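You operate a simulated robot arm through the tools that you are given. There is no shell and no other tool. Be economical: measure what you need, move in short steps, check, and stop when the job is done.

Carry out the task below with a simulated two-armed robot. There is one attempt and no reset: what you move stays moved.

## Task
Carry the blue crate with both arms and set it on the second shelf from the bottom of the wall rack.

Only the result counts: the job must be done as asked and must still hold three seconds after the hand-in. Knocking over, shifting, dropping, spilling or breaking anything else fails it.

## Robot
Two 7-joint arms with two-finger parallel grippers on one trunk, on a base that drives. Base frame: it is fixed to the floor where the robot stands at the start and does not move with it; the origin is under the middle of the robot, x ahead of it, y to its left, z up. Readings come in m, degrees, newtons and seconds.
The left shoulder is at the start at [0.061, 0.172, 1.138], the right one opposite. Places, roughly: second shelf of the wall rack [-1.5, 0.4, 0.8]. Payload 1.57 kg a hand.
The TCP of each hand is the grasp point between the finger pads, 0.03 m short of the fingertips. In the tool frame z runs along the fingers and y along their closing line. Largest opening 0.08 m; finger width 0.017, thickness 0.012; the body of the gripper, 0.04 by 0.082 m, starts 0.08 m behind the TCP.
Orientation is that of the tool frame in the base frame, as a unit quaternion [x, y, z, w]. With the fingers straight down and closing along the base's y, the tool's x points along the base's -x, its y along +y and its z along -z.

## Interface
- The arms move only by the tool arm_command. It takes "left_steps", "right_steps" or both (then of equal length, played together; a hand with none holds still); each is a list that holds one entry, the list of rows, each a list of 7 numbers: the turn, a rotation vector about the tool's x, y, z in units of 120 degrees (1.0 is 120 degrees), then the shift along the tool's x, y, z in units of 500 mm (1.0 is 500 mm), then the opening, from 0 (shut) to 1 (fully open). In form: [[[ax, ay, az, tx, ty, tz, grip], ...]]. A call has 1 to 10 rows; each row is the pose to reach, as a shift and turn from the pose commanded when the call began, along the tool's axes at that moment. A call with a number of a shift or a turn outside -1 to 1 is refused whole. Each row takes 0.2 s and may step no farther than 0.05 m and 8.6 degrees from the row before; otherwise, or with a gripper value out of range, the whole call is refused. A pose out of reach is approached as far as the arm can. The call stops where the force on the tool passes 40 N (or 10 N more than at its start, if that is more) or the arm is blocked; 0.2 s more then pass. Each finger travels about 0.108 m/s and halts on what it meets, pressing with about 25 N; the grip force reading is that of the motor and also rises with nothing between the fingers. The clock runs only during rows and for 0.2 s after the last one: add rows that repeat a pose to give the fingers time. It gives the time, the measured TCP pose, the force on the tool (base axes), the opening and the grip force at its end, in the units of the frame above (readings bear some noise), with the torque about the TCP (base axes, N m) and any sound that the robot's microphone picked up, and new pictures: "pictures" is both (left out), scene, wrist or none (wrist: the cameras of the hands that moved).
- Cameras (640 x 400 px; columns grow to the right, rows downward): "scene" is now at [0.102, 0.0195, 1.3316]; the picture's right is [-0.22, -0.97, 0.04], its down [-0.91, 0.19, -0.38] and it looks along [0.36, -0.12, -0.93] (base axes); focal length 262 px, centre (320, 200). "left" rides on the left gripper at [0.072, 0.007, -0.122] in its tool frame; the picture's right is [-0.09, 1.00, 0.00], its down [-0.84, -0.08, -0.54] and it looks along [-0.54, -0.05, 0.84] (tool axes); focal length 238 px, centre (320, 200). "right" rides on the right gripper at [0.072, -0.006, -0.122] in its tool frame; the picture's right is [0.09, 1.00, 0.00], its down [-0.84, 0.08, -0.54] and it looks along [-0.54, 0.05, 0.84] (tool axes); focal length 238 px, centre (320, 200). There is no depth. A picture from a camera that has moved, and an enlarged one, comes with that camera's place and axes in the base frame and with its lens. The place of the scene camera against the robot may be out by one fixed shift of up to 0.025 m in any direction.
- slide_trunk(by): slides the trunk up (or, below 0, down) by that many m; the arms and the scene camera ride with it, the base frame stays. It gives what a move gives, with no picture.
- drive_base(legs): drives the robot by 1 to 6 legs, each [ahead, left, turn to the left] in m, m and degrees, along the robot's own axes; the way and the turn of a leg run together, so that a leg with both is an arc; at most 1.5 m and 180 degrees a leg. The arms and the cameras ride along, it lands a little off, and it stops where it bumps. It gives what a move gives, and a new picture of the scene camera.
- pan_tilt(pan, tilt): turns the head with the scene camera to pan (to the left, within 86 degrees either way) and tilt (down, from -29 to 69), counted from straight ahead of the robot. It gives what a move gives, and a new picture of the scene camera.
- close_up(camera, box): a new picture of the part [left, top, right, bottom] of that camera's present view, enlarged. No time passes.
- hand_in(): hands the job in; it is judged then, once.

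Work in short steps. Places have to be worked out from the pictures, the camera data and where the tool is seen: move nearer, look again, correct. Check each grasp and each placing, and mend what went wrong. You have 120 turns and 260 pictures in all, those below and enlarged ones among them. Open the grippers and draw the arms clear of the work before you hand the job in, unless the task says otherwise; then end with one line.

The tools are called after "Emit:" as name(argument=value, ...) on one line, values as JSON. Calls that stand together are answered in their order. arm_command: Moves the arms, as the interface text tells. Its arguments: {"type":"object","properties":{"left_steps":{"type":"array"},"right_steps":{"type":"array"},"pictures":{"type":"string","enum":["both","scene","wrist","none"]}},"required":[]} The other tools are called the same way: slide_trunk (by) slides the trunk up or down; drive_base (legs) drives the base; pan_tilt (pan, tilt) turns the head that bears the scene camera; close_up (camera, box) takes an enlarged picture of a part of a camera's view; hand_in () hands the job in.

At the start:

```text
clock: 0.0
left_eef_pos: [0.298, 0.1444, 0.7817]
left_tcp_rot: [-0.003, 1.0, -0.015, 0.004]
left_ft_force: [-0.1, 0.5, -0.5]
left_ft_torque: [-0.01, 0.05, 0.02]
left_width: 0.0798
left_grip_force: 0.0
right_eef_pos: [0.3107, -0.1792, 0.7814]
right_tcp_rot: [-0.003, 1.0, -0.015, 0.006]
right_ft_force: [-1.2, -0.3, -0.2]
right_ft_torque: [0.01, 0.01, -0.05]
right_width: 0.0798
right_grip_force: 0.0
trunk travel left (down, up): [-0.78, 0.16]
robot x, y, heading: [0.0017, 0.0046, 0.1]
head pan, tilt: [-13.0, 68.8]
```

scene: 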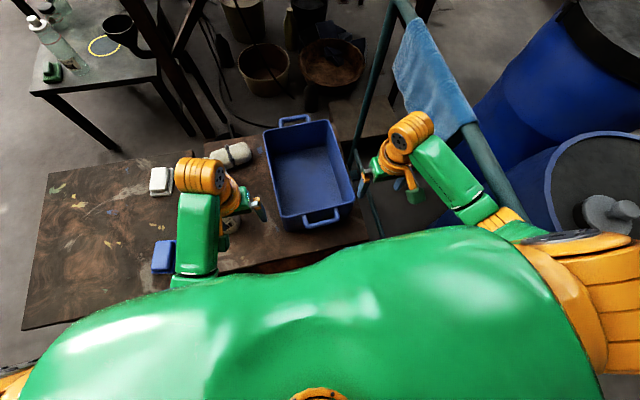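
right: 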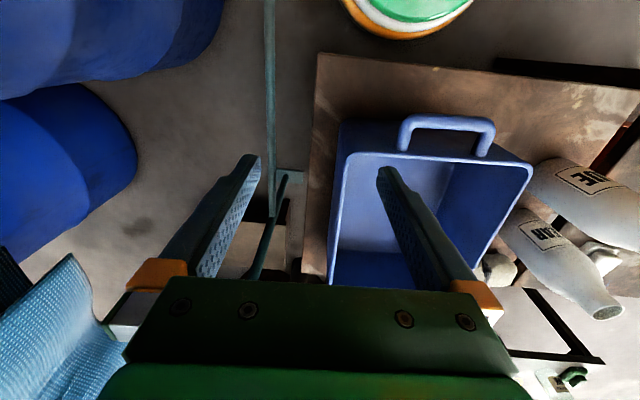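
left: 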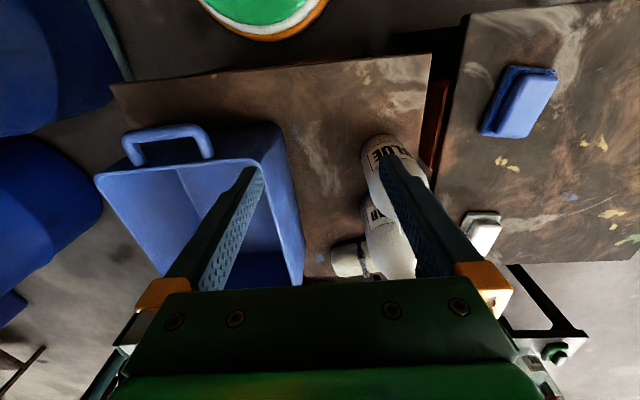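

The crate's near handle triangulates from both wrist views to about (0.297, -0.033, 0.63), with the crate's long axis running ahead. I'll look around with the head before planning.

Emit:
pan_tilt(pan=0, tilt=40)

Emit:
pan_tilt(pan=86, tilt=25)

Emit:
pan_tilt(pan=-86, tilt=25)

```text
clock: 0.9
left_eef_pos: [0.2982, 0.1402, 0.7836]
left_tcp_rot: [-0.006, 1.0, -0.009, 0.006]
left_ft_force: [-0.1, -0.1, -0.3]
left_ft_torque: [0.0, -0.01, -0.02]
left_width: 0.0801
left_grip_force: 0.0
right_eef_pos: [0.3132, -0.1831, 0.7787]
right_tcp_rot: [-0.005, 1.0, -0.01, 0.006]
right_ft_force: [0.1, -0.5, -0.3]
right_ft_torque: [-0.01, -0.02, -0.04]
right_width: 0.08
right_grip_force: 0.1
trunk travel left (down, up): [-0.78, 0.16]
robot x, y, heading: [0.0035, 0.0022, 0.8]
head pan, tilt: [0.0, 40.0]
camera scene: at [0.133, 0.0356, 1.367], right [0.01, -1.0, 0.04], down [-0.64, -0.04, -0.77], along [0.77, -0.02, -0.64], focal length 262 px, centre (320, 200)
```

scene: 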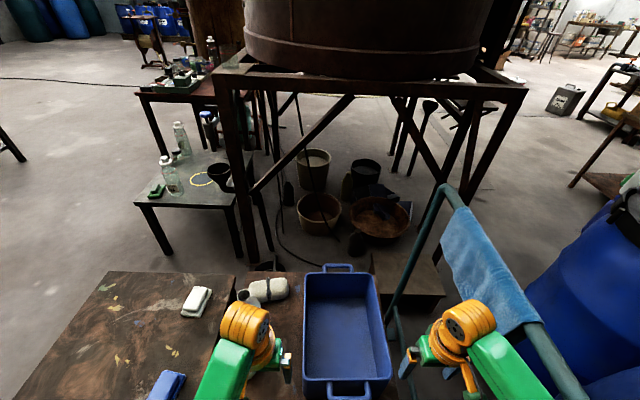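

```text
clock: 2.5
left_eef_pos: [0.2975, 0.1395, 0.7829]
left_tcp_rot: [-0.006, 1.0, -0.009, 0.005]
left_ft_force: [0.3, 0.3, 0.3]
left_ft_torque: [0.02, -0.03, 0.02]
left_width: 0.0801
left_grip_force: 0.1
right_eef_pos: [0.3145, -0.1844, 0.7797]
right_tcp_rot: [-0.006, 1.0, -0.011, 0.005]
right_ft_force: [0.0, -0.3, -0.1]
right_ft_torque: [0.0, 0.0, 0.03]
right_width: 0.0799
right_grip_force: 0.0
trunk travel left (down, up): [-0.78, 0.16]
robot x, y, heading: [0.0023, 0.0042, 0.8]
head pan, tilt: [85.9, 25.0]
camera scene: at [0.053, 0.1271, 1.3862], right [1.0, -0.06, 0.01], down [-0.02, -0.46, -0.89], along [0.06, 0.89, -0.46], focal length 262 px, centre (320, 200)
```

scene: 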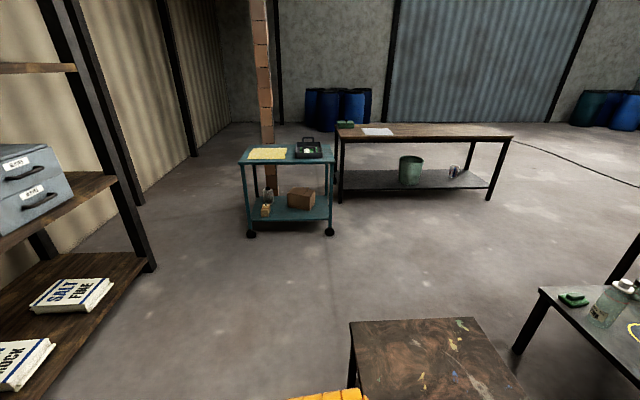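

```text
clock: 5.1
left_eef_pos: [0.297, 0.14, 0.784]
left_tcp_rot: [-0.006, 1.0, -0.009, 0.005]
left_ft_force: [-0.1, 0.3, 0.3]
left_ft_torque: [-0.03, 0.03, -0.02]
left_width: 0.08
left_grip_force: 0.1
right_eef_pos: [0.3127, -0.1826, 0.7786]
right_tcp_rot: [-0.006, 1.0, -0.011, 0.005]
right_ft_force: [0.3, -0.3, 0.4]
right_ft_torque: [-0.01, -0.02, 0.0]
right_width: 0.0798
right_grip_force: 0.0
trunk travel left (down, up): [-0.78, 0.16]
robot x, y, heading: [-0.0007, 0.0005, 0.8]
head pan, tilt: [-85.9, 25.0]
camera scene: at [0.0548, -0.0569, 1.3937], right [-1.0, -0.08, -0.01], down [-0.03, 0.39, -0.92], along [0.08, -0.92, -0.39], focal length 262 px, centre (320, 200)
```

scene: 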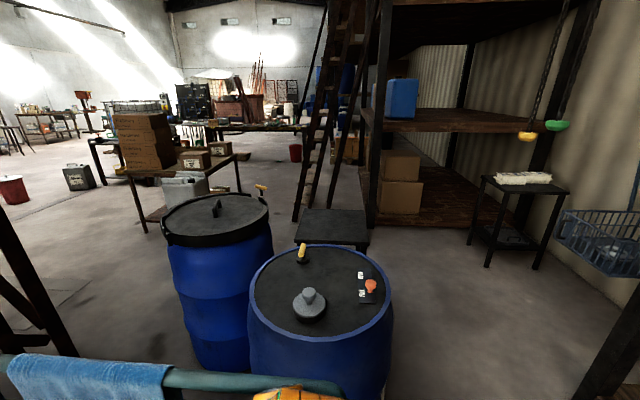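

The rack is behind to the left, with posts and shelves visible. I'll back away from the table and turn left to see it fully.

Emit:
pan_tilt(pan=0, tilt=20)

Emit:
drive_base(legs=[[-0.3, 0, 0], [0, 0, 160]])

```text
clock: 6.7
left_eef_pos: [0.2973, 0.14, 0.7839]
left_tcp_rot: [-0.007, 1.0, -0.009, 0.006]
left_ft_force: [-0.4, -0.1, -1.1]
left_ft_torque: [-0.02, 0.01, -0.01]
left_width: 0.0799
left_grip_force: 0.0
right_eef_pos: [0.3123, -0.1831, 0.7798]
right_tcp_rot: [-0.007, 1.0, -0.01, 0.005]
right_ft_force: [1.7, -0.2, 0.0]
right_ft_torque: [0.03, 0.0, 0.01]
right_width: 0.0799
right_grip_force: 0.1
trunk travel left (down, up): [-0.78, 0.16]
robot x, y, heading: [0.0007, -0.0025, 0.5]
head pan, tilt: [0.0, 20.0]
camera scene: at [0.1399, 0.0363, 1.3989], right [0.01, -1.0, 0.04], down [-0.33, -0.04, -0.94], along [0.94, 0.0, -0.33], focal length 262 px, centre (320, 200)
```

scene: 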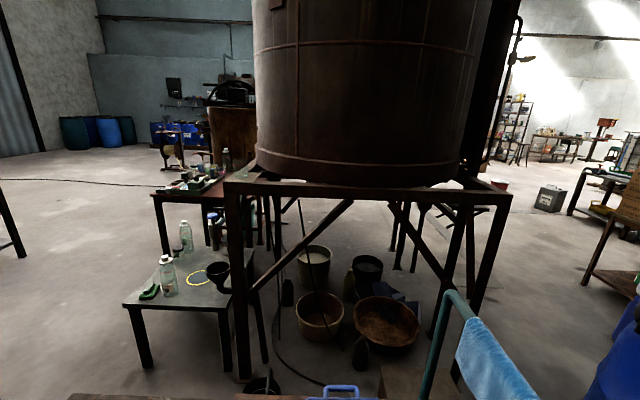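

```text
clock: 7.7
left_eef_pos: [0.2714, 0.1492, 0.7849]
left_tcp_rot: [-0.037, 0.999, -0.002, 0.005]
left_ft_force: [-0.4, -0.4, 0.2]
left_ft_torque: [0.02, 0.0, -0.01]
left_width: 0.0798
left_grip_force: 0.0
right_eef_pos: [0.3077, -0.1772, 0.7778]
right_tcp_rot: [-0.035, 0.999, -0.008, 0.007]
right_ft_force: [0.1, 1.1, -0.6]
right_ft_torque: [-0.02, -0.04, 0.03]
right_width: 0.0799
right_grip_force: 0.1
trunk travel left (down, up): [-0.78, 0.16]
robot x, y, heading: [-0.018, 0.0015, 4.3]
head pan, tilt: [0.0, 20.0]
stopped in leg 1: the robot was blocked; the commanded pose is now the measured one
camera scene: at [0.1197, 0.0379, 1.3979], right [0.07, -1.0, 0.03], down [-0.33, -0.06, -0.94], along [0.94, 0.06, -0.33], focal length 262 px, centre (320, 200)
```

scene: 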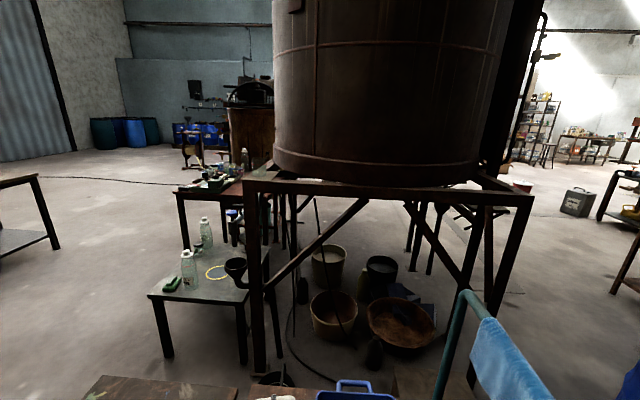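

The base was blocked on backing, and the left turn suggests contact on the right side. I'll look there.

Emit:
pan_tilt(pan=-86, tilt=60)

Emit:
pan_tilt(pan=-45, tilt=60)

Emit:
pan_tilt(pan=86, tilt=60)

```text
clock: 9.3
left_eef_pos: [0.2701, 0.1474, 0.7848]
left_tcp_rot: [-0.037, 0.999, -0.002, 0.006]
left_ft_force: [-0.6, 0.7, 1.7]
left_ft_torque: [0.03, -0.04, 0.01]
left_width: 0.08
left_grip_force: 0.1
right_eef_pos: [0.3085, -0.1758, 0.777]
right_tcp_rot: [-0.036, 0.999, -0.009, 0.007]
right_ft_force: [-0.5, 0.0, -0.3]
right_ft_torque: [-0.05, 0.01, 0.0]
right_width: 0.08
right_grip_force: 0.1
trunk travel left (down, up): [-0.78, 0.16]
robot x, y, heading: [-0.0191, 0.0006, 4.1]
head pan, tilt: [-85.9, 60.0]
camera scene: at [0.037, -0.0372, 1.3416], right [-0.99, -0.14, -0.01], down [-0.12, 0.84, -0.53], along [0.08, -0.52, -0.85], focal length 262 px, centre (320, 200)
```

scene: 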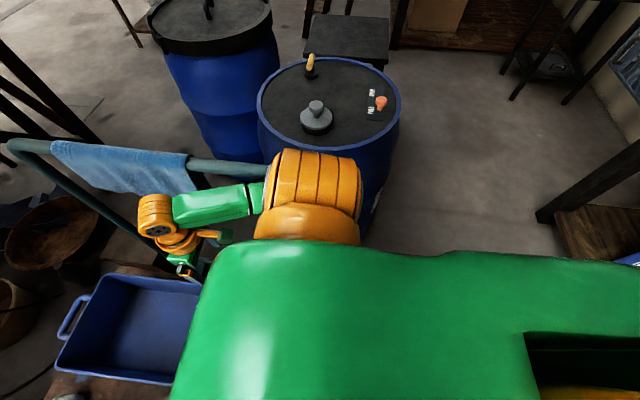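

```text
clock: 10.4
left_eef_pos: [0.271, 0.1479, 0.7842]
left_tcp_rot: [-0.037, 0.999, -0.002, 0.005]
left_ft_force: [-0.4, -0.1, 0.1]
left_ft_torque: [0.0, 0.0, -0.01]
left_width: 0.0801
left_grip_force: 0.1
right_eef_pos: [0.3076, -0.1765, 0.7775]
right_tcp_rot: [-0.035, 0.999, -0.007, 0.006]
right_ft_force: [0.3, -1.1, -0.6]
right_ft_torque: [0.02, 0.0, 0.02]
right_width: 0.0801
right_grip_force: 0.1
trunk travel left (down, up): [-0.78, 0.16]
robot x, y, heading: [-0.0175, 0.005, 4.2]
head pan, tilt: [-45.0, 60.0]
camera scene: at [0.078, -0.0149, 1.3413], right [-0.65, -0.76, 0.02], down [-0.65, 0.55, -0.53], along [0.39, -0.36, -0.85], focal length 262 px, centre (320, 200)
```

scene: 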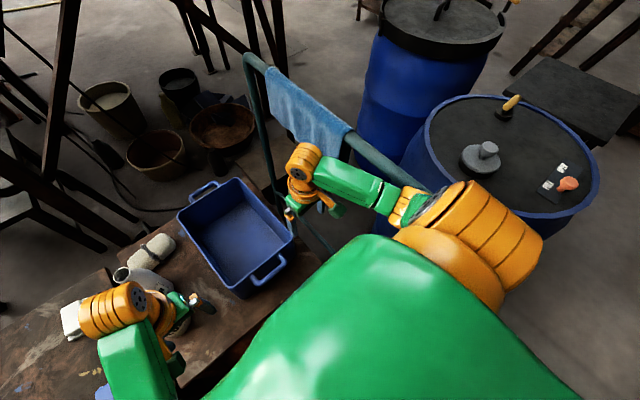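

```text
clock: 12.5
left_eef_pos: [0.2712, 0.1485, 0.7844]
left_tcp_rot: [-0.037, 0.999, -0.003, 0.004]
left_ft_force: [0.1, 0.8, -1.0]
left_ft_torque: [0.02, 0.0, -0.02]
left_width: 0.08
left_grip_force: 0.0
right_eef_pos: [0.3077, -0.1769, 0.7762]
right_tcp_rot: [-0.036, 0.999, -0.007, 0.008]
right_ft_force: [0.0, -0.3, 0.0]
right_ft_torque: [-0.02, 0.01, 0.0]
right_width: 0.08
right_grip_force: 0.1
trunk travel left (down, up): [-0.78, 0.16]
robot x, y, heading: [-0.019, -0.0022, 4.1]
head pan, tilt: [85.9, 60.0]
camera scene: at [0.0275, 0.0951, 1.3372], right [1.0, 0.0, 0.01], down [0.01, -0.88, -0.47], along [0.01, 0.47, -0.88], focal length 262 px, centre (320, 200)
```

scene: 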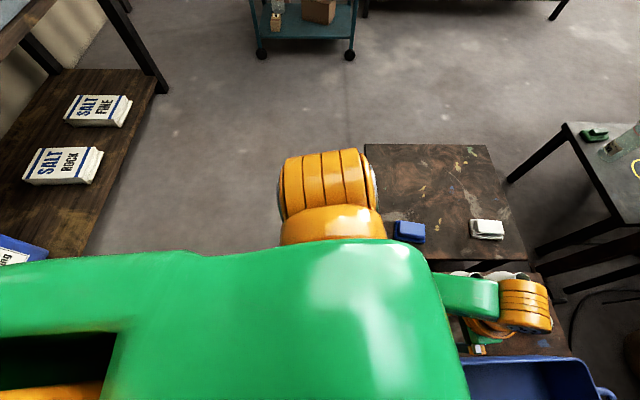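

The likely contact is the right arm or base against the rail or barrel on the right. I'll raise the trunk to clear the rail, shift left a little, and then try backing.

Emit:
slide_trunk(by=0.15)

Emit:
pan_tilt(pan=-70, tilt=55)

Emit:
drive_base(legs=[[0, 0.08, 0]])

```text
clock: 14.2
left_eef_pos: [0.2778, 0.1279, 0.9351]
left_tcp_rot: [-0.035, 0.999, 0.012, 0.001]
left_ft_force: [1.1, -0.6, 0.0]
left_ft_torque: [0.02, -0.03, -0.03]
left_width: 0.08
left_grip_force: 0.2
right_eef_pos: [0.3127, -0.197, 0.9167]
right_tcp_rot: [-0.034, 0.999, 0.007, 0.003]
right_ft_force: [-0.7, -1.5, -0.4]
right_ft_torque: [0.02, 0.0, 0.01]
right_width: 0.0801
right_grip_force: 0.1
trunk travel left (down, up): [-0.93, 0.01]
robot x, y, heading: [-0.0178, 0.0014, 3.9]
head pan, tilt: [85.9, 60.0]
```

```text
clock: 16.6
left_eef_pos: [0.2787, 0.1264, 0.9356]
left_tcp_rot: [-0.035, 0.999, 0.012, 0.001]
left_ft_force: [0.0, 0.2, 0.6]
left_ft_torque: [-0.03, 0.02, 0.01]
left_width: 0.0799
left_grip_force: 0.1
right_eef_pos: [0.3131, -0.1967, 0.9171]
right_tcp_rot: [-0.033, 0.999, 0.007, 0.003]
right_ft_force: [-0.5, -0.6, -0.9]
right_ft_torque: [0.01, -0.01, 0.0]
right_width: 0.0801
right_grip_force: 0.0
trunk travel left (down, up): [-0.93, 0.01]
robot x, y, heading: [-0.0181, 0.0016, 4.2]
head pan, tilt: [-70.0, 55.0]
camera scene: at [0.0699, -0.0793, 1.4952], right [-0.91, -0.41, 0.0], down [-0.33, 0.75, -0.57], along [0.23, -0.52, -0.82], focal length 262 px, centre (320, 200)
```

scene: 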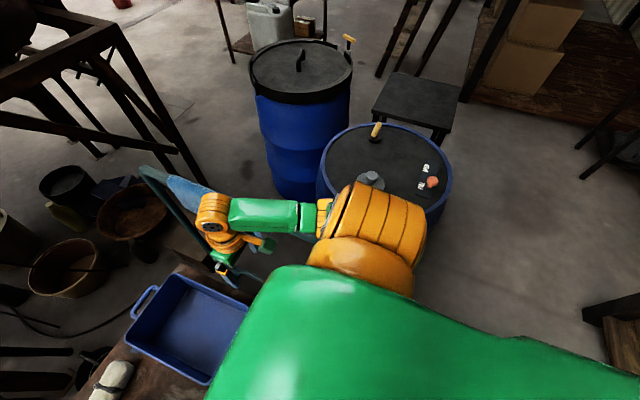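

```text
clock: 17.7
left_eef_pos: [0.2726, 0.2018, 0.9359]
left_tcp_rot: [-0.034, 0.999, 0.015, 0.0]
left_ft_force: [-0.1, -0.5, -0.4]
left_ft_torque: [0.04, -0.03, -0.04]
left_width: 0.0798
left_grip_force: 0.1
right_eef_pos: [0.308, -0.1237, 0.915]
right_tcp_rot: [-0.034, 0.999, 0.009, 0.002]
right_ft_force: [1.1, -0.3, 0.4]
right_ft_torque: [0.0, -0.01, 0.01]
right_width: 0.0799
right_grip_force: 0.1
trunk travel left (down, up): [-0.93, 0.01]
robot x, y, heading: [-0.0233, 0.0791, 3.7]
head pan, tilt: [-70.0, 55.0]
camera scene: at [0.0647, -0.0076, 1.4948], right [-0.91, -0.41, 0.0], down [-0.33, 0.75, -0.57], along [0.23, -0.52, -0.82], focal length 262 px, centre (320, 200)
```

scene: 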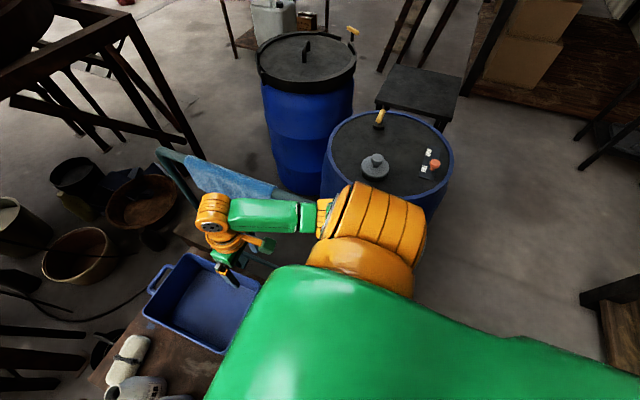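

With the trunk up and the robot shifted left, the arm looks clear of the rail. I'll try backing again.

Emit:
drive_base(legs=[[-0.15, 0, 0]])

```text
clock: 19.1
left_eef_pos: [0.1255, 0.1962, 0.934]
left_tcp_rot: [-0.033, 0.999, 0.012, -0.001]
left_ft_force: [0.8, -0.4, -0.2]
left_ft_torque: [0.0, 0.01, 0.02]
left_width: 0.0799
left_grip_force: 0.2
right_eef_pos: [0.1606, -0.1294, 0.9178]
right_tcp_rot: [-0.033, 0.999, 0.007, 0.0]
right_ft_force: [0.5, -0.5, -0.5]
right_ft_torque: [0.01, 0.05, -0.01]
right_width: 0.0801
right_grip_force: 0.0
trunk travel left (down, up): [-0.93, 0.01]
robot x, y, heading: [-0.1737, 0.0688, 4.0]
head pan, tilt: [-70.0, 55.0]
camera scene: at [-0.0811, -0.0097, 1.4949], right [-0.91, -0.4, 0.0], down [-0.33, 0.75, -0.57], along [0.23, -0.52, -0.82], focal length 262 px, centre (320, 200)
```

scene: 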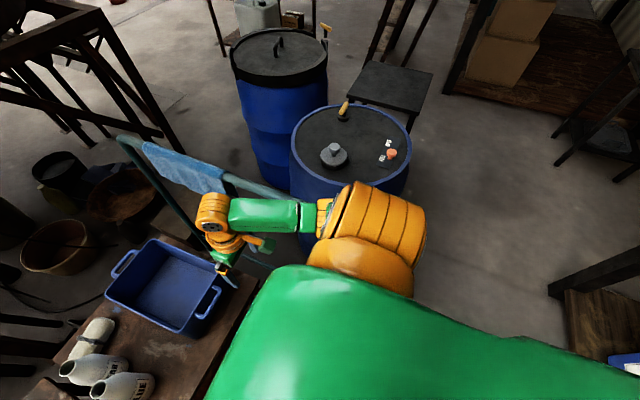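

That worked. I'll go back a bit more and turn toward the rack.

Emit:
drive_base(legs=[[-0.1, 0, 0], [0, 0, 90]])

Emit:
pan_tilt(pan=70, tilt=25)

```text
clock: 24.0
left_eef_pos: [-0.3965, 0.3595, 0.9355]
left_tcp_rot: [0.728, -0.685, -0.009, 0.008]
left_ft_force: [-1.1, -0.1, -0.2]
left_ft_torque: [0.01, 0.01, 0.01]
left_width: 0.0799
left_grip_force: 0.0
right_eef_pos: [-0.0716, 0.392, 0.9171]
right_tcp_rot: [0.728, -0.685, -0.007, 0.003]
right_ft_force: [0.2, 0.2, 1.2]
right_ft_torque: [0.02, 0.02, 0.01]
right_width: 0.08
right_grip_force: 0.0
trunk travel left (down, up): [-0.93, 0.01]
robot x, y, heading: [-0.2728, 0.0642, 93.6]
head pan, tilt: [-70.0, 55.0]
camera scene: at [-0.2019, 0.1248, 1.4952], right [0.4, -0.92, 0.0], down [-0.75, -0.33, -0.57], along [0.53, 0.23, -0.82], focal length 262 px, centre (320, 200)
```

scene: 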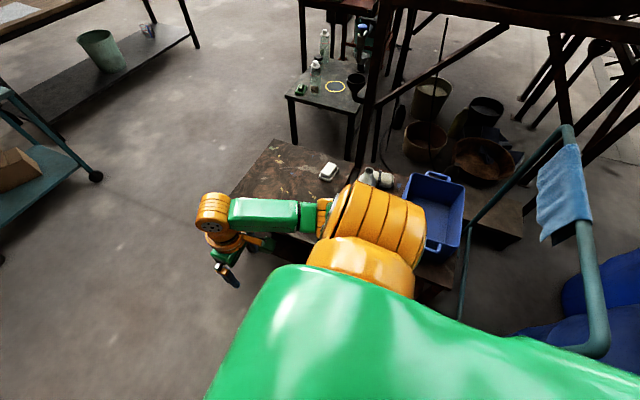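

```text
clock: 26.3
left_eef_pos: [-0.397, 0.36, 0.9341]
left_tcp_rot: [0.728, -0.686, -0.009, 0.008]
left_ft_force: [0.3, -0.5, 0.5]
left_ft_torque: [-0.01, 0.0, 0.02]
left_width: 0.0799
left_grip_force: 0.0
right_eef_pos: [-0.0731, 0.3933, 0.9181]
right_tcp_rot: [0.728, -0.686, -0.006, 0.004]
right_ft_force: [0.8, 0.3, 0.1]
right_ft_torque: [-0.01, -0.02, -0.02]
right_width: 0.0798
right_grip_force: 0.0
trunk travel left (down, up): [-0.93, 0.01]
robot x, y, heading: [-0.2692, 0.0628, 93.5]
head pan, tilt: [70.0, 25.0]
camera scene: at [-0.3566, 0.1221, 1.5392], right [0.28, 0.96, 0.0], down [0.41, -0.12, -0.91], along [-0.87, 0.26, -0.42], focal length 262 px, centre (320, 200)
```

scene: 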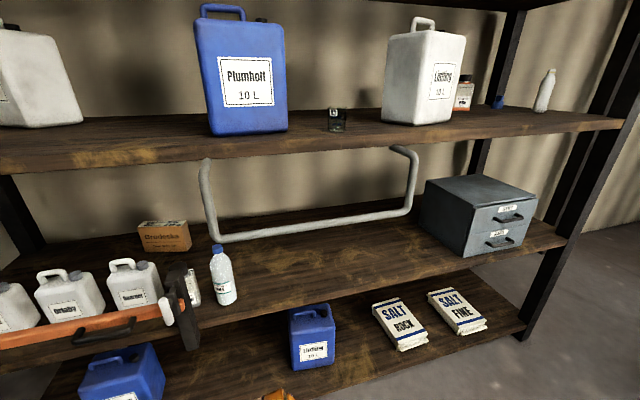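

The rack geometry is now clear. Second shelf top is about z 0.8 with its front edge at x ≈ -1.06. A bail hangs from the third shelf over y 0.03–0.66 down to z ≈ 1.1, and the free slot beside the cabinet is y 0.68–1.04. I'll turn back to the table and measure the crate.

Emit:
close_up(camera="scene", box=[180, 130, 580, 380])

Emit:
pan_tilt(pan=0, tilt=55)

Emit:
drive_base(legs=[[0, 0, -93.6]])

```text
1.60 times, centred on (380, 255) of scene
camera zoom: at [-0.3566, 0.1221, 1.5392], right [0.28, 0.96, 0.0], down [0.41, -0.12, -0.91], along [-0.87, 0.26, -0.42], focal length 419 px, centre (224, 112)
```

zoom: 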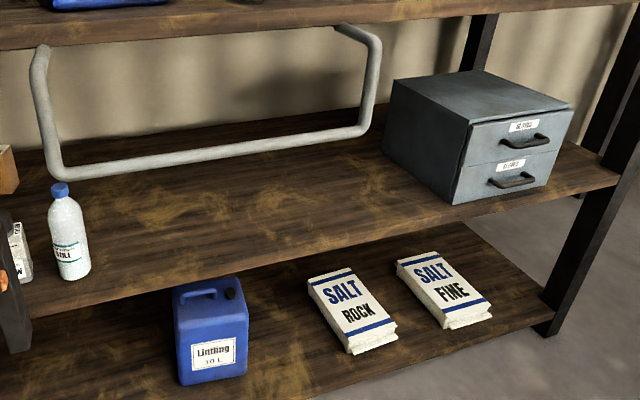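

```text
clock: 27.7
left_eef_pos: [-0.3979, 0.3599, 0.9353]
left_tcp_rot: [0.728, -0.686, -0.009, 0.008]
left_ft_force: [0.2, -0.7, -0.3]
left_ft_torque: [-0.03, -0.02, -0.01]
left_width: 0.0801
left_grip_force: 0.1
right_eef_pos: [-0.0724, 0.392, 0.9171]
right_tcp_rot: [0.728, -0.686, -0.007, 0.004]
right_ft_force: [0.2, 0.6, 0.3]
right_ft_torque: [-0.01, 0.01, 0.04]
right_width: 0.0797
right_grip_force: 0.0
trunk travel left (down, up): [-0.93, 0.01]
robot x, y, heading: [-0.2719, 0.0642, 93.6]
head pan, tilt: [0.0, 55.0]
camera scene: at [-0.2728, 0.168, 1.4952], right [1.0, 0.06, 0.0], down [0.05, -0.82, -0.57], along [-0.04, 0.57, -0.82], focal length 262 px, centre (320, 200)
```

scene: 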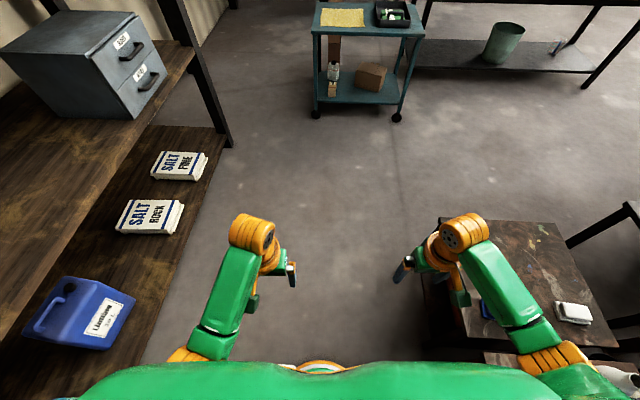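

```text
clock: 32.0
left_eef_pos: [0.0318, 0.1704, 0.9343]
left_tcp_rot: [-0.001, 1.0, 0.012, 0.0]
left_ft_force: [0.7, 0.3, 0.5]
left_ft_torque: [0.02, 0.0, 0.02]
left_width: 0.0802
left_grip_force: 0.0
right_eef_pos: [0.0434, -0.1569, 0.9184]
right_tcp_rot: [0.0, 1.0, 0.006, 0.002]
right_ft_force: [-0.6, 0.6, -0.5]
right_ft_torque: [0.0, 0.0, -0.03]
right_width: 0.0802
right_grip_force: 0.0
trunk travel left (down, up): [-0.93, 0.01]
robot x, y, heading: [-0.2731, 0.0631, 0.3]
head pan, tilt: [0.0, 55.0]
camera scene: at [-0.1428, 0.0465, 1.4952], right [0.0, -1.0, 0.0], down [-0.82, 0.0, -0.57], along [0.57, 0.0, -0.82], focal length 262 px, centre (320, 200)
```

scene: 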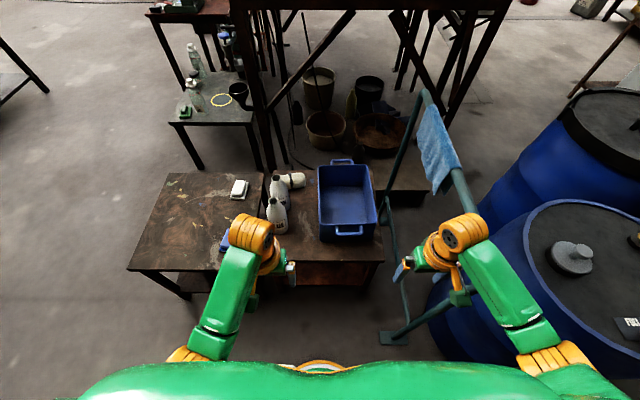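

Emit:
close_up(camera="scene", box=[240, 140, 420, 300])

```text
2.50 times, centred on (330, 220) of scene
camera zoom: at [-0.1428, 0.0465, 1.4952], right [0.0, -1.0, 0.0], down [-0.82, 0.0, -0.57], along [0.57, 0.0, -0.82], focal length 654 px, centre (295, 150)
```

zoom: 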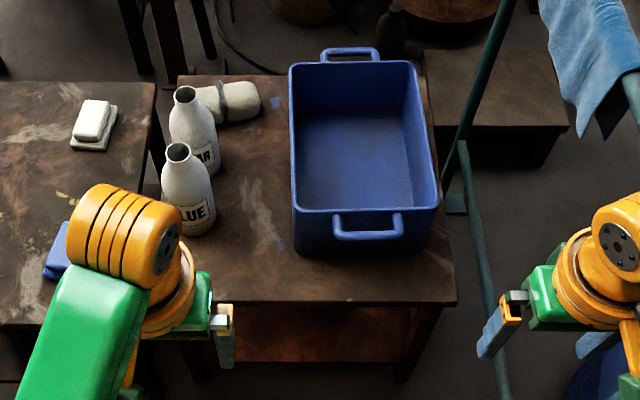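

Crate: rim z ≈ 0.62, table z ≈ 0.46, width ≈ 0.22, length ≈ 0.30, and its two long walls run ahead of the robot. Upright bottles stand about 0.12 m left of it. I plan to pinch the two long walls with pitched tools, so first I'll test the reach in free air.

Emit:
arm_command(left_steps=[[[0, -0.0625, 0, -0.07, 0, 0, 1], [0, -0.125, 0, -0.14, 0, 0, 1], [0, -0.1875, 0, -0.21, 0, 0, 1], [0, -0.25, 0, -0.28, 0, 0, 1], [0, -0.3125, 0, -0.35, 0, 0, 1], [0, -0.375, 0, -0.42, 0, 0, 1]]], right_steps=[[[0, -0.0625, 0, -0.07, 0, 0, 1], [0, -0.125, 0, -0.14, 0, 0, 1], [0, -0.1875, 0, -0.21, 0, 0, 1], [0, -0.25, 0, -0.28, 0, 0, 1], [0, -0.3125, 0, -0.35, 0, 0, 1], [0, -0.375, 0, -0.42, 0, 0, 1]]], pictures="scene")

```text
clock: 33.4
left_eef_pos: [0.244, 0.1706, 0.9321]
left_tcp_rot: [0.003, 0.924, 0.012, 0.383]
left_ft_force: [-0.2, -0.2, 0.7]
left_ft_torque: [-0.01, 0.03, 0.01]
left_width: 0.0803
left_grip_force: 0.0
right_eef_pos: [0.2567, -0.1574, 0.9194]
right_tcp_rot: [0.002, 0.923, 0.006, 0.384]
right_ft_force: [-1.0, 0.4, -0.1]
right_ft_torque: [0.0, 0.03, -0.01]
right_width: 0.08
right_grip_force: 0.0
trunk travel left (down, up): [-0.93, 0.01]
robot x, y, heading: [-0.2709, 0.0626, 0.4]
head pan, tilt: [0.0, 55.0]
camera scene: at [-0.1405, 0.0466, 1.495], right [0.0, -1.0, 0.0], down [-0.82, 0.0, -0.57], along [0.57, 0.0, -0.82], focal length 262 px, centre (320, 200)
```

scene: 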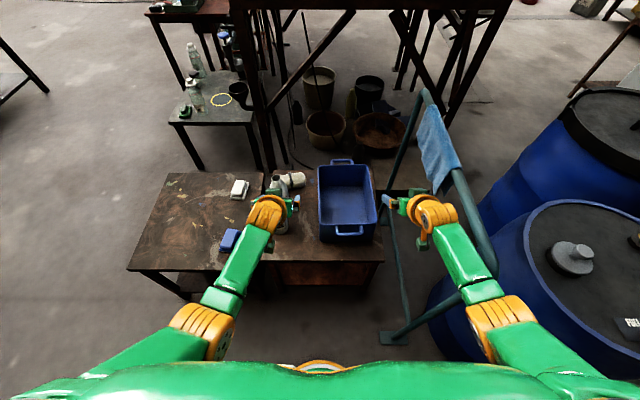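

The arms reach 0.51 m ahead at 45° pitch with room to spare. Hands at z 0.93 clear everything, so I'll drive up until they are over the crate and look with the wrist cameras.

Emit:
drive_base(legs=[[0.19, -0.035, 0.5]])

Emit:
arm_command(left_steps=[[[0, 0, 0, 0, 0, 0, 1]]], right_steps=[[[0, 0, 0, 0, 0, 0, 1]]], pictures="wrist")

```text
clock: 35.0
left_eef_pos: [0.4286, 0.143, 0.9353]
left_tcp_rot: [-0.002, 0.923, 0.014, 0.384]
left_ft_force: [-0.8, -0.6, -0.6]
left_ft_torque: [-0.01, 0.01, 0.01]
left_width: 0.0804
left_grip_force: 0.0
right_eef_pos: [0.4457, -0.1847, 0.9213]
right_tcp_rot: [-0.003, 0.923, 0.009, 0.385]
right_ft_force: [0.4, 0.4, 0.0]
right_ft_torque: [0.03, -0.02, 0.0]
right_width: 0.0801
right_grip_force: 0.0
trunk travel left (down, up): [-0.93, 0.01]
robot x, y, heading: [-0.0822, 0.0296, 0.8]
head pan, tilt: [0.0, 55.0]
camera scene: at [0.0428, 0.0151, 1.4956], right [0.01, -1.0, 0.0], down [-0.82, -0.01, -0.58], along [0.58, 0.01, -0.82], focal length 262 px, centre (320, 200)
```

scene: 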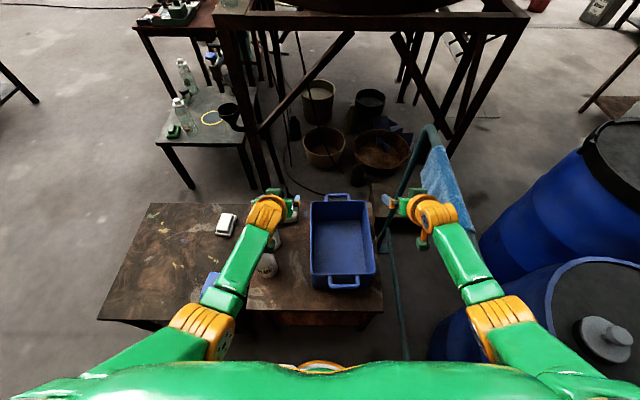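

```text
clock: 35.4
left_eef_pos: [0.4302, 0.142, 0.9327]
left_tcp_rot: [-0.001, 0.924, 0.014, 0.382]
left_ft_force: [0.6, -0.4, 0.6]
left_ft_torque: [0.01, -0.02, 0.02]
left_width: 0.0799
left_grip_force: 0.1
right_eef_pos: [0.4478, -0.186, 0.9195]
right_tcp_rot: [-0.003, 0.923, 0.008, 0.384]
right_ft_force: [-0.3, -1.0, 0.1]
right_ft_torque: [0.02, -0.01, 0.0]
right_width: 0.08
right_grip_force: 0.0
trunk travel left (down, up): [-0.93, 0.01]
robot x, y, heading: [-0.0842, 0.0286, 0.7]
head pan, tilt: [0.0, 55.0]
camera right: at [0.3106, -0.1944, 0.9526], right [-0.08, 1.0, -0.05], down [0.2, 0.07, 0.98], along [0.98, 0.06, -0.21], focal length 238 px, centre (320, 200)
camera left: at [0.2928, 0.1452, 0.97], right [0.05, 0.99, 0.09], down [0.21, -0.1, 0.97], along [0.98, -0.03, -0.21], focal length 238 px, centre (320, 200)
```

right: 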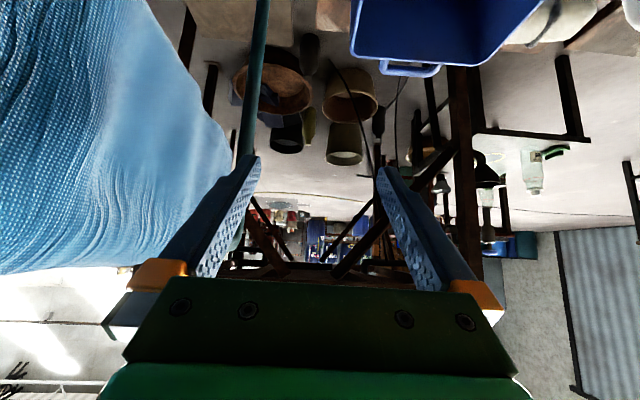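
left: 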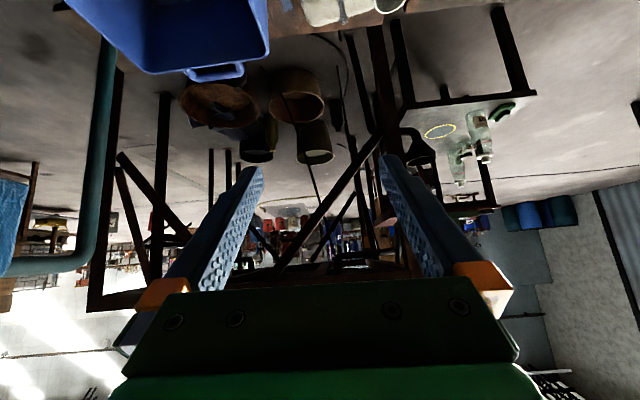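

Triangulating the far handle from both wrist cameras gives (0.653, -0.032, 0.642), so the crate centre is at about (0.475, -0.032) with no yaw. The long walls are at y ≈ 0.065 and -0.13. I'll line the hands up above the walls, then lower the trunk partway.

Emit:
arm_command(left_steps=[[[0, 0, 0, -0.021, -0.051, 0.021, 1], [0, 0, 0, -0.042, -0.102, 0.042, 1], [0, 0, 0, -0.0636, -0.154, 0.0636, 1]]], right_steps=[[[0, 0, 0, -0.019, 0.037, 0.007, 1], [0, 0, 0, -0.038, 0.075, 0.013, 1], [0, 0, 0, -0.0566, 0.112, 0.0198, 1]]], pictures="none")

Emit:
slide_trunk(by=-0.2)

Emit:
close_up(camera="scene", box=[160, 150, 480, 350])

Emit:
close_up(camera="left", box=[0, 0, 640, 400])

Emit:
close_up(camera="right", box=[0, 0, 640, 400])

```text
clock: 36.2
left_eef_pos: [0.4699, 0.0733, 0.9354]
left_tcp_rot: [-0.003, 0.923, 0.013, 0.384]
left_ft_force: [0.2, 0.0, 0.1]
left_ft_torque: [-0.01, 0.01, -0.04]
left_width: 0.0801
left_grip_force: 0.0
left hand out of reach, approached as far as the arm can: row 3
right_eef_pos: [0.4738, -0.1277, 0.9327]
right_tcp_rot: [-0.002, 0.923, 0.009, 0.384]
right_ft_force: [-0.2, -0.6, 0.0]
right_ft_torque: [-0.02, 0.0, -0.01]
right_width: 0.0802
right_grip_force: 0.0
trunk travel left (down, up): [-0.93, 0.01]
robot x, y, heading: [-0.0833, 0.033, 0.8]
head pan, tilt: [0.0, 55.0]
```

```text
clock: 38.4
left_eef_pos: [0.4694, 0.0734, 0.7357]
left_tcp_rot: [-0.001, 0.924, 0.014, 0.383]
left_ft_force: [-0.7, 0.3, 0.0]
left_ft_torque: [0.05, 0.01, -0.01]
left_width: 0.0801
left_grip_force: 0.0
right_eef_pos: [0.4741, -0.1279, 0.7327]
right_tcp_rot: [-0.002, 0.923, 0.008, 0.385]
right_ft_force: [1.1, -0.1, 0.2]
right_ft_torque: [0.01, -0.02, -0.01]
right_width: 0.0798
right_grip_force: 0.0
trunk travel left (down, up): [-0.73, 0.21]
robot x, y, heading: [-0.0838, 0.0364, 1.1]
head pan, tilt: [0.0, 55.0]
```

```text
2.00 times, centred on (320, 250) of scene
camera zoom: at [0.0471, 0.0143, 1.2952], right [0.01, -1.0, 0.0], down [-0.82, -0.01, -0.57], along [0.57, 0.01, -0.82], focal length 523 px, centre (320, 100)
```

zoom: 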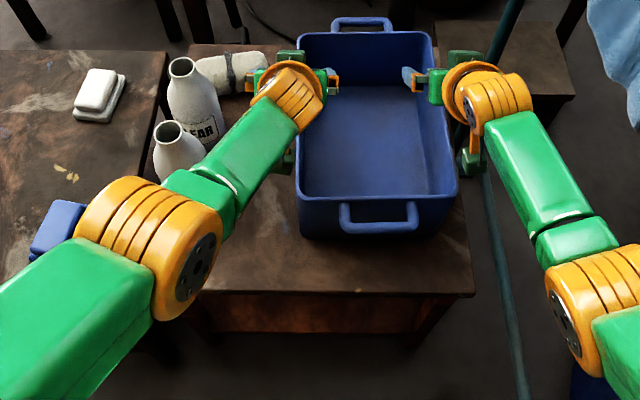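

```text
1.00 times, centred on (320, 200) of left (not enlarged: the box is as wide or as high as the picture)
camera zoom: at [0.3309, 0.0761, 0.7722], right [0.05, 0.99, 0.09], down [0.21, -0.1, 0.97], along [0.98, -0.03, -0.21], focal length 238 px, centre (320, 200)
```

zoom: 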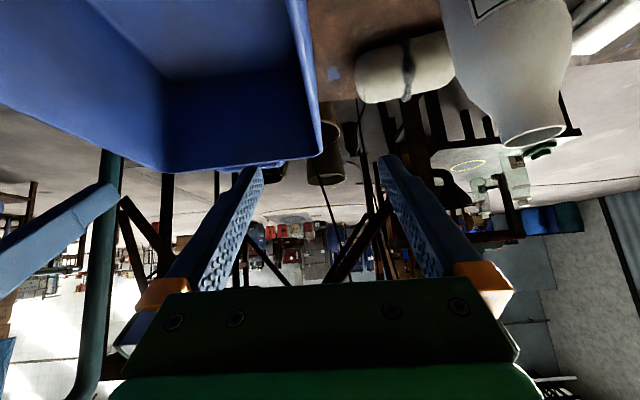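

```text
1.00 times, centred on (320, 200) of right (not enlarged: the box is as wide or as high as the picture)
camera zoom: at [0.3369, -0.1376, 0.7664], right [-0.08, 1.0, -0.05], down [0.2, 0.07, 0.98], along [0.98, 0.06, -0.21], focal length 238 px, centre (320, 200)
```

zoom: 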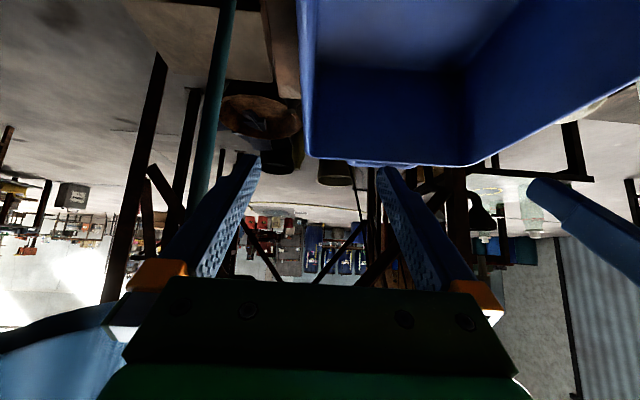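

Refined: rim z ≈ 0.643, with outer walls at y ≈ 0.070 and -0.146 at x 0.475. The left arm was at its reach limit, so I'll drive 0.06 m closer and pull the hands back by the same amount, centring them on the walls.

Emit:
drive_base(legs=[[0.06, 0, 0.5]])

Emit:
arm_command(left_steps=[[[0, 0, 0, 0.039, -0.006, -0.039, 1], [0, 0, 0, 0.078, -0.012, -0.078, 1]]], right_steps=[[[0, 0, 0, 0.039, -0.014, -0.039, 1], [0, 0, 0, 0.078, -0.028, -0.084, 1]]], pictures="both")

```text
clock: 39.3
left_eef_pos: [0.5283, 0.0796, 0.7364]
left_tcp_rot: [-0.007, 0.924, 0.016, 0.383]
left_ft_force: [-0.9, 0.2, -0.6]
left_ft_torque: [0.0, 0.02, 0.01]
left_width: 0.0801
left_grip_force: 0.2
right_eef_pos: [0.5341, -0.1214, 0.7331]
right_tcp_rot: [-0.007, 0.923, 0.011, 0.386]
right_ft_force: [0.2, -0.1, -0.1]
right_ft_torque: [-0.02, 0.02, 0.0]
right_width: 0.0802
right_grip_force: 0.0
trunk travel left (down, up): [-0.73, 0.21]
robot x, y, heading: [-0.0262, 0.0299, 1.4]
head pan, tilt: [0.0, 55.0]
camera scene: at [0.1052, 0.0167, 1.2954], right [0.02, -1.0, 0.0], down [-0.82, -0.02, -0.57], along [0.57, 0.01, -0.82], focal length 262 px, centre (320, 200)
```

scene: 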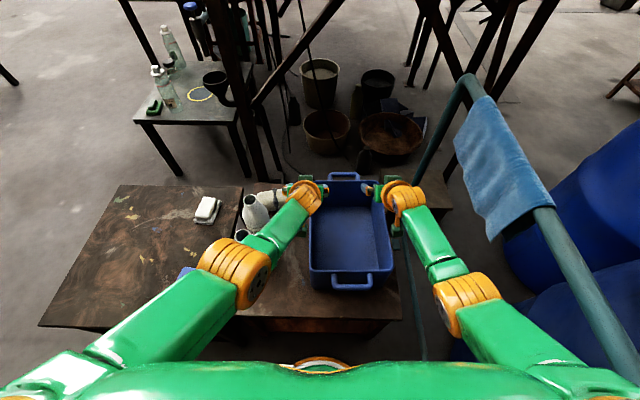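

```text
clock: 40.1
left_eef_pos: [0.5273, 0.0984, 0.7987]
left_tcp_rot: [-0.013, 0.892, 0.04, 0.451]
left_ft_force: [0.0, 0.8, -0.3]
left_ft_torque: [-0.02, 0.05, 0.04]
left_width: 0.0799
left_grip_force: 0.1
right_eef_pos: [0.4794, -0.1371, 0.7342]
right_tcp_rot: [-0.007, 0.923, 0.01, 0.384]
right_ft_force: [-0.2, -0.3, 0.0]
right_ft_torque: [0.02, -0.01, -0.02]
right_width: 0.0801
right_grip_force: 0.0
trunk travel left (down, up): [-0.73, 0.21]
robot x, y, heading: [-0.0264, 0.0333, 1.3]
head pan, tilt: [0.0, 55.0]
stopped in row 2 (left hand): the arm was blocked; the commanded pose is now the measured one
camera scene: at [0.1089, 0.017, 1.295], right [0.02, -1.0, 0.0], down [-0.82, -0.02, -0.57], along [0.57, 0.01, -0.82], focal length 262 px, centre (320, 200)
camera right: at [0.3427, -0.1476, 0.7679], right [-0.09, 0.99, -0.05], down [0.2, 0.07, 0.98], along [0.98, 0.07, -0.21], focal length 238 px, centre (320, 200)
camera left: at [0.3858, 0.096, 0.8151], right [0.0, 0.99, 0.13], down [0.07, -0.13, 0.99], along [1.0, 0.01, -0.07], focal length 238 px, centre (320, 200)
```

scene: 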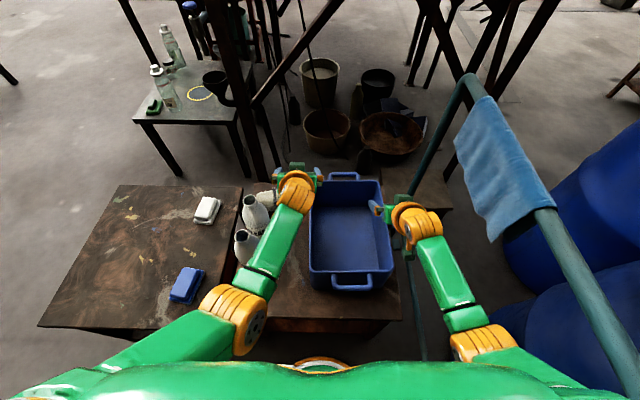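
right: 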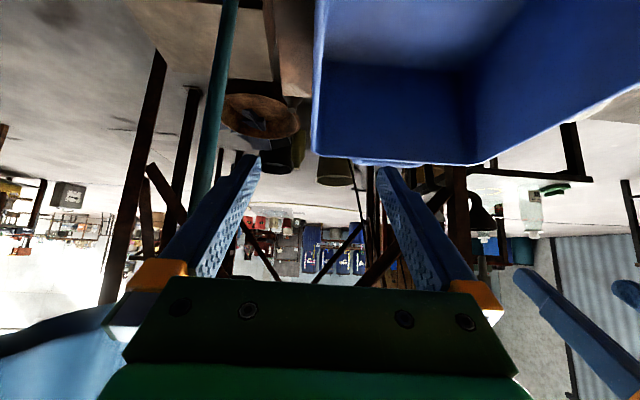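
left: 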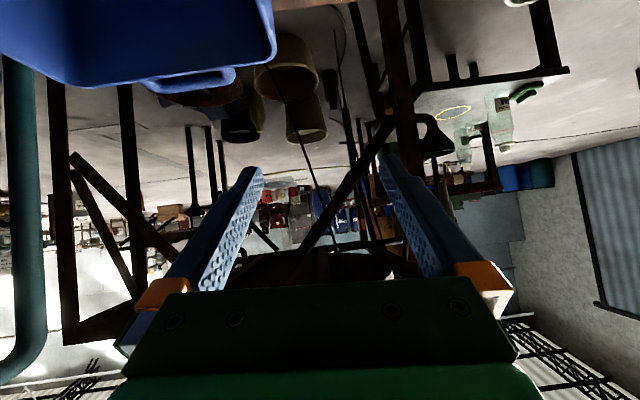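

The left arm was blocked and ended in a different posture, so I'll check the bottles and the left arm closely.

Emit:
close_up(camera="scene", box=[160, 150, 480, 350])

```text
2.00 times, centred on (320, 250) of scene
camera zoom: at [0.1089, 0.017, 1.295], right [0.02, -1.0, 0.0], down [-0.82, -0.02, -0.57], along [0.57, 0.01, -0.82], focal length 523 px, centre (320, 100)
```

zoom: 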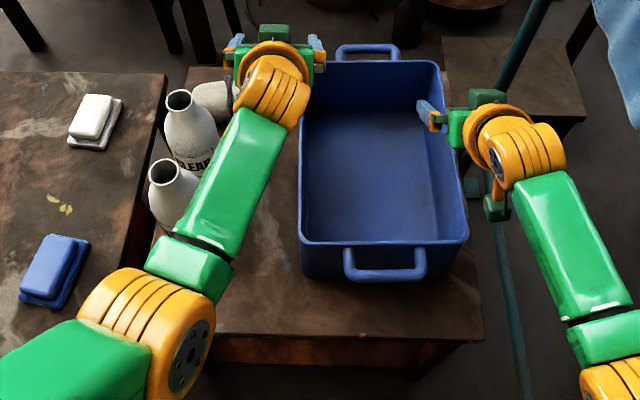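

The bottles are still upright and the arm seems to have just jumped configuration. I'll raise the trunk 0.1 m for safety, then bring the left hand back to the wanted pose.

Emit:
slide_trunk(by=0.1)

Emit:
arm_command(left_steps=[[[0.009, 0.0235, -0.001, 0.02, -0.018, -0.028, 1], [0.018, 0.047, -0.003, 0.041, -0.036, -0.056, 1], [0.027, 0.0706, -0.004, 0.062, -0.054, -0.084, 1]]], pictures="scene")

```text
clock: 41.4
left_eef_pos: [0.5269, 0.0994, 0.8983]
left_tcp_rot: [-0.011, 0.892, 0.038, 0.45]
left_ft_force: [-0.1, -0.3, 0.3]
left_ft_torque: [-0.01, 0.0, 0.0]
left_width: 0.0801
left_grip_force: 0.0
right_eef_pos: [0.4788, -0.1381, 0.8356]
right_tcp_rot: [-0.007, 0.923, 0.01, 0.384]
right_ft_force: [0.8, -0.7, -0.5]
right_ft_torque: [0.04, 0.01, -0.01]
right_width: 0.0801
right_grip_force: 0.1
trunk travel left (down, up): [-0.83, 0.11]
robot x, y, heading: [-0.0244, 0.0337, 1.5]
head pan, tilt: [0.0, 55.0]
```

```text
clock: 42.4
left_eef_pos: [0.5171, 0.1201, 0.9426]
left_tcp_rot: [-0.012, 0.896, 0.067, 0.439]
left_ft_force: [-0.4, 0.8, 0.3]
left_ft_torque: [-0.01, 0.01, -0.02]
left_width: 0.0799
left_grip_force: 0.1
right_eef_pos: [0.4796, -0.1368, 0.8342]
right_tcp_rot: [-0.007, 0.923, 0.011, 0.385]
right_ft_force: [-0.7, 0.3, -0.7]
right_ft_torque: [0.04, 0.04, 0.0]
right_width: 0.0801
right_grip_force: 0.1
trunk travel left (down, up): [-0.83, 0.11]
robot x, y, heading: [-0.0212, 0.0319, 1.2]
head pan, tilt: [0.0, 55.0]
stopped in row 3 (left hand): the arm was blocked; the commanded pose is now the measured one
camera scene: at [0.1075, 0.017, 1.3952], right [0.02, -1.0, 0.0], down [-0.82, -0.02, -0.57], along [0.57, 0.01, -0.82], focal length 262 px, centre (320, 200)
```

scene: 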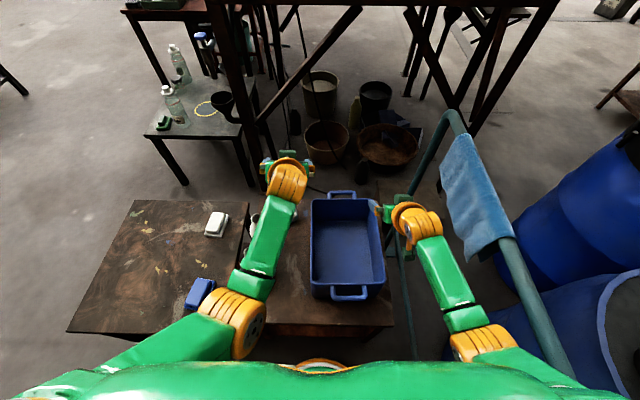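

The left arm seems limited when reaching inward, because the robot sits left of the crate's centreline. I'll bring the left hand back to a comfortable outward pose, then re-aim the robot straight at the crate with a slight right turn.

Emit:
arm_command(left_steps=[[[0.0125, 0.0147, -0.004, 0.037, 0.042, -0.024, 1], [0.025, 0.029, -0.008, 0.074, 0.084, -0.048, 1], [0.0375, 0.044, -0.011, 0.111, 0.126, -0.072, 1], [0.05, 0.0587, -0.015, 0.148, 0.168, -0.096, 1]]], pictures="none")

```text
clock: 43.4
left_eef_pos: [0.4239, 0.1944, 0.9208]
left_tcp_rot: [-0.005, 0.924, 0.006, 0.383]
left_ft_force: [0.0, 0.5, 0.2]
left_ft_torque: [-0.01, -0.01, -0.02]
left_width: 0.0801
left_grip_force: 0.0
right_eef_pos: [0.4788, -0.1357, 0.8353]
right_tcp_rot: [-0.008, 0.923, 0.011, 0.385]
right_ft_force: [-1.2, 0.3, -1.2]
right_ft_torque: [-0.03, -0.01, 0.02]
right_width: 0.0802
right_grip_force: 0.1
trunk travel left (down, up): [-0.83, 0.11]
robot x, y, heading: [-0.0233, 0.0312, 1.6]
head pan, tilt: [0.0, 55.0]
```

Emit:
drive_base(legs=[[-0.01, -0.02, -6.8]])

```text
clock: 44.4
left_eef_pos: [0.4306, 0.1226, 0.9208]
left_tcp_rot: [0.049, 0.923, -0.017, 0.382]
left_ft_force: [0.0, 0.1, 0.6]
left_ft_torque: [0.02, -0.02, 0.03]
left_width: 0.0801
left_grip_force: 0.0
right_eef_pos: [0.4451, -0.2144, 0.8344]
right_tcp_rot: [0.047, 0.922, -0.013, 0.384]
right_ft_force: [0.1, 0.6, 0.6]
right_ft_torque: [-0.05, -0.02, 0.02]
right_width: 0.08
right_grip_force: 0.1
trunk travel left (down, up): [-0.83, 0.11]
robot x, y, heading: [-0.034, 0.0101, -5.3]
head pan, tilt: [0.0, 55.0]
camera scene: at [0.0975, -0.015, 1.3951], right [-0.09, -1.0, 0.0], down [-0.82, 0.08, -0.57], along [0.57, -0.06, -0.82], focal length 262 px, centre (320, 200)
```

scene: 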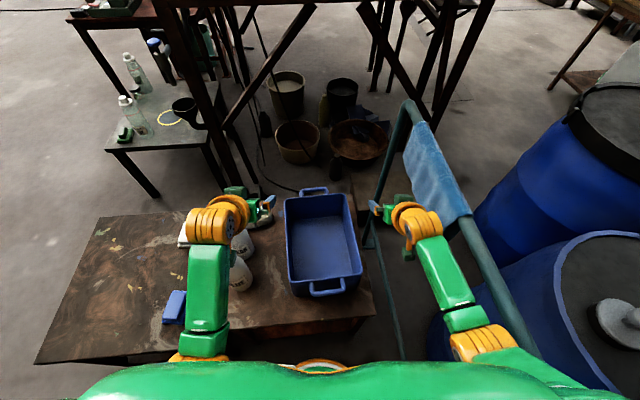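

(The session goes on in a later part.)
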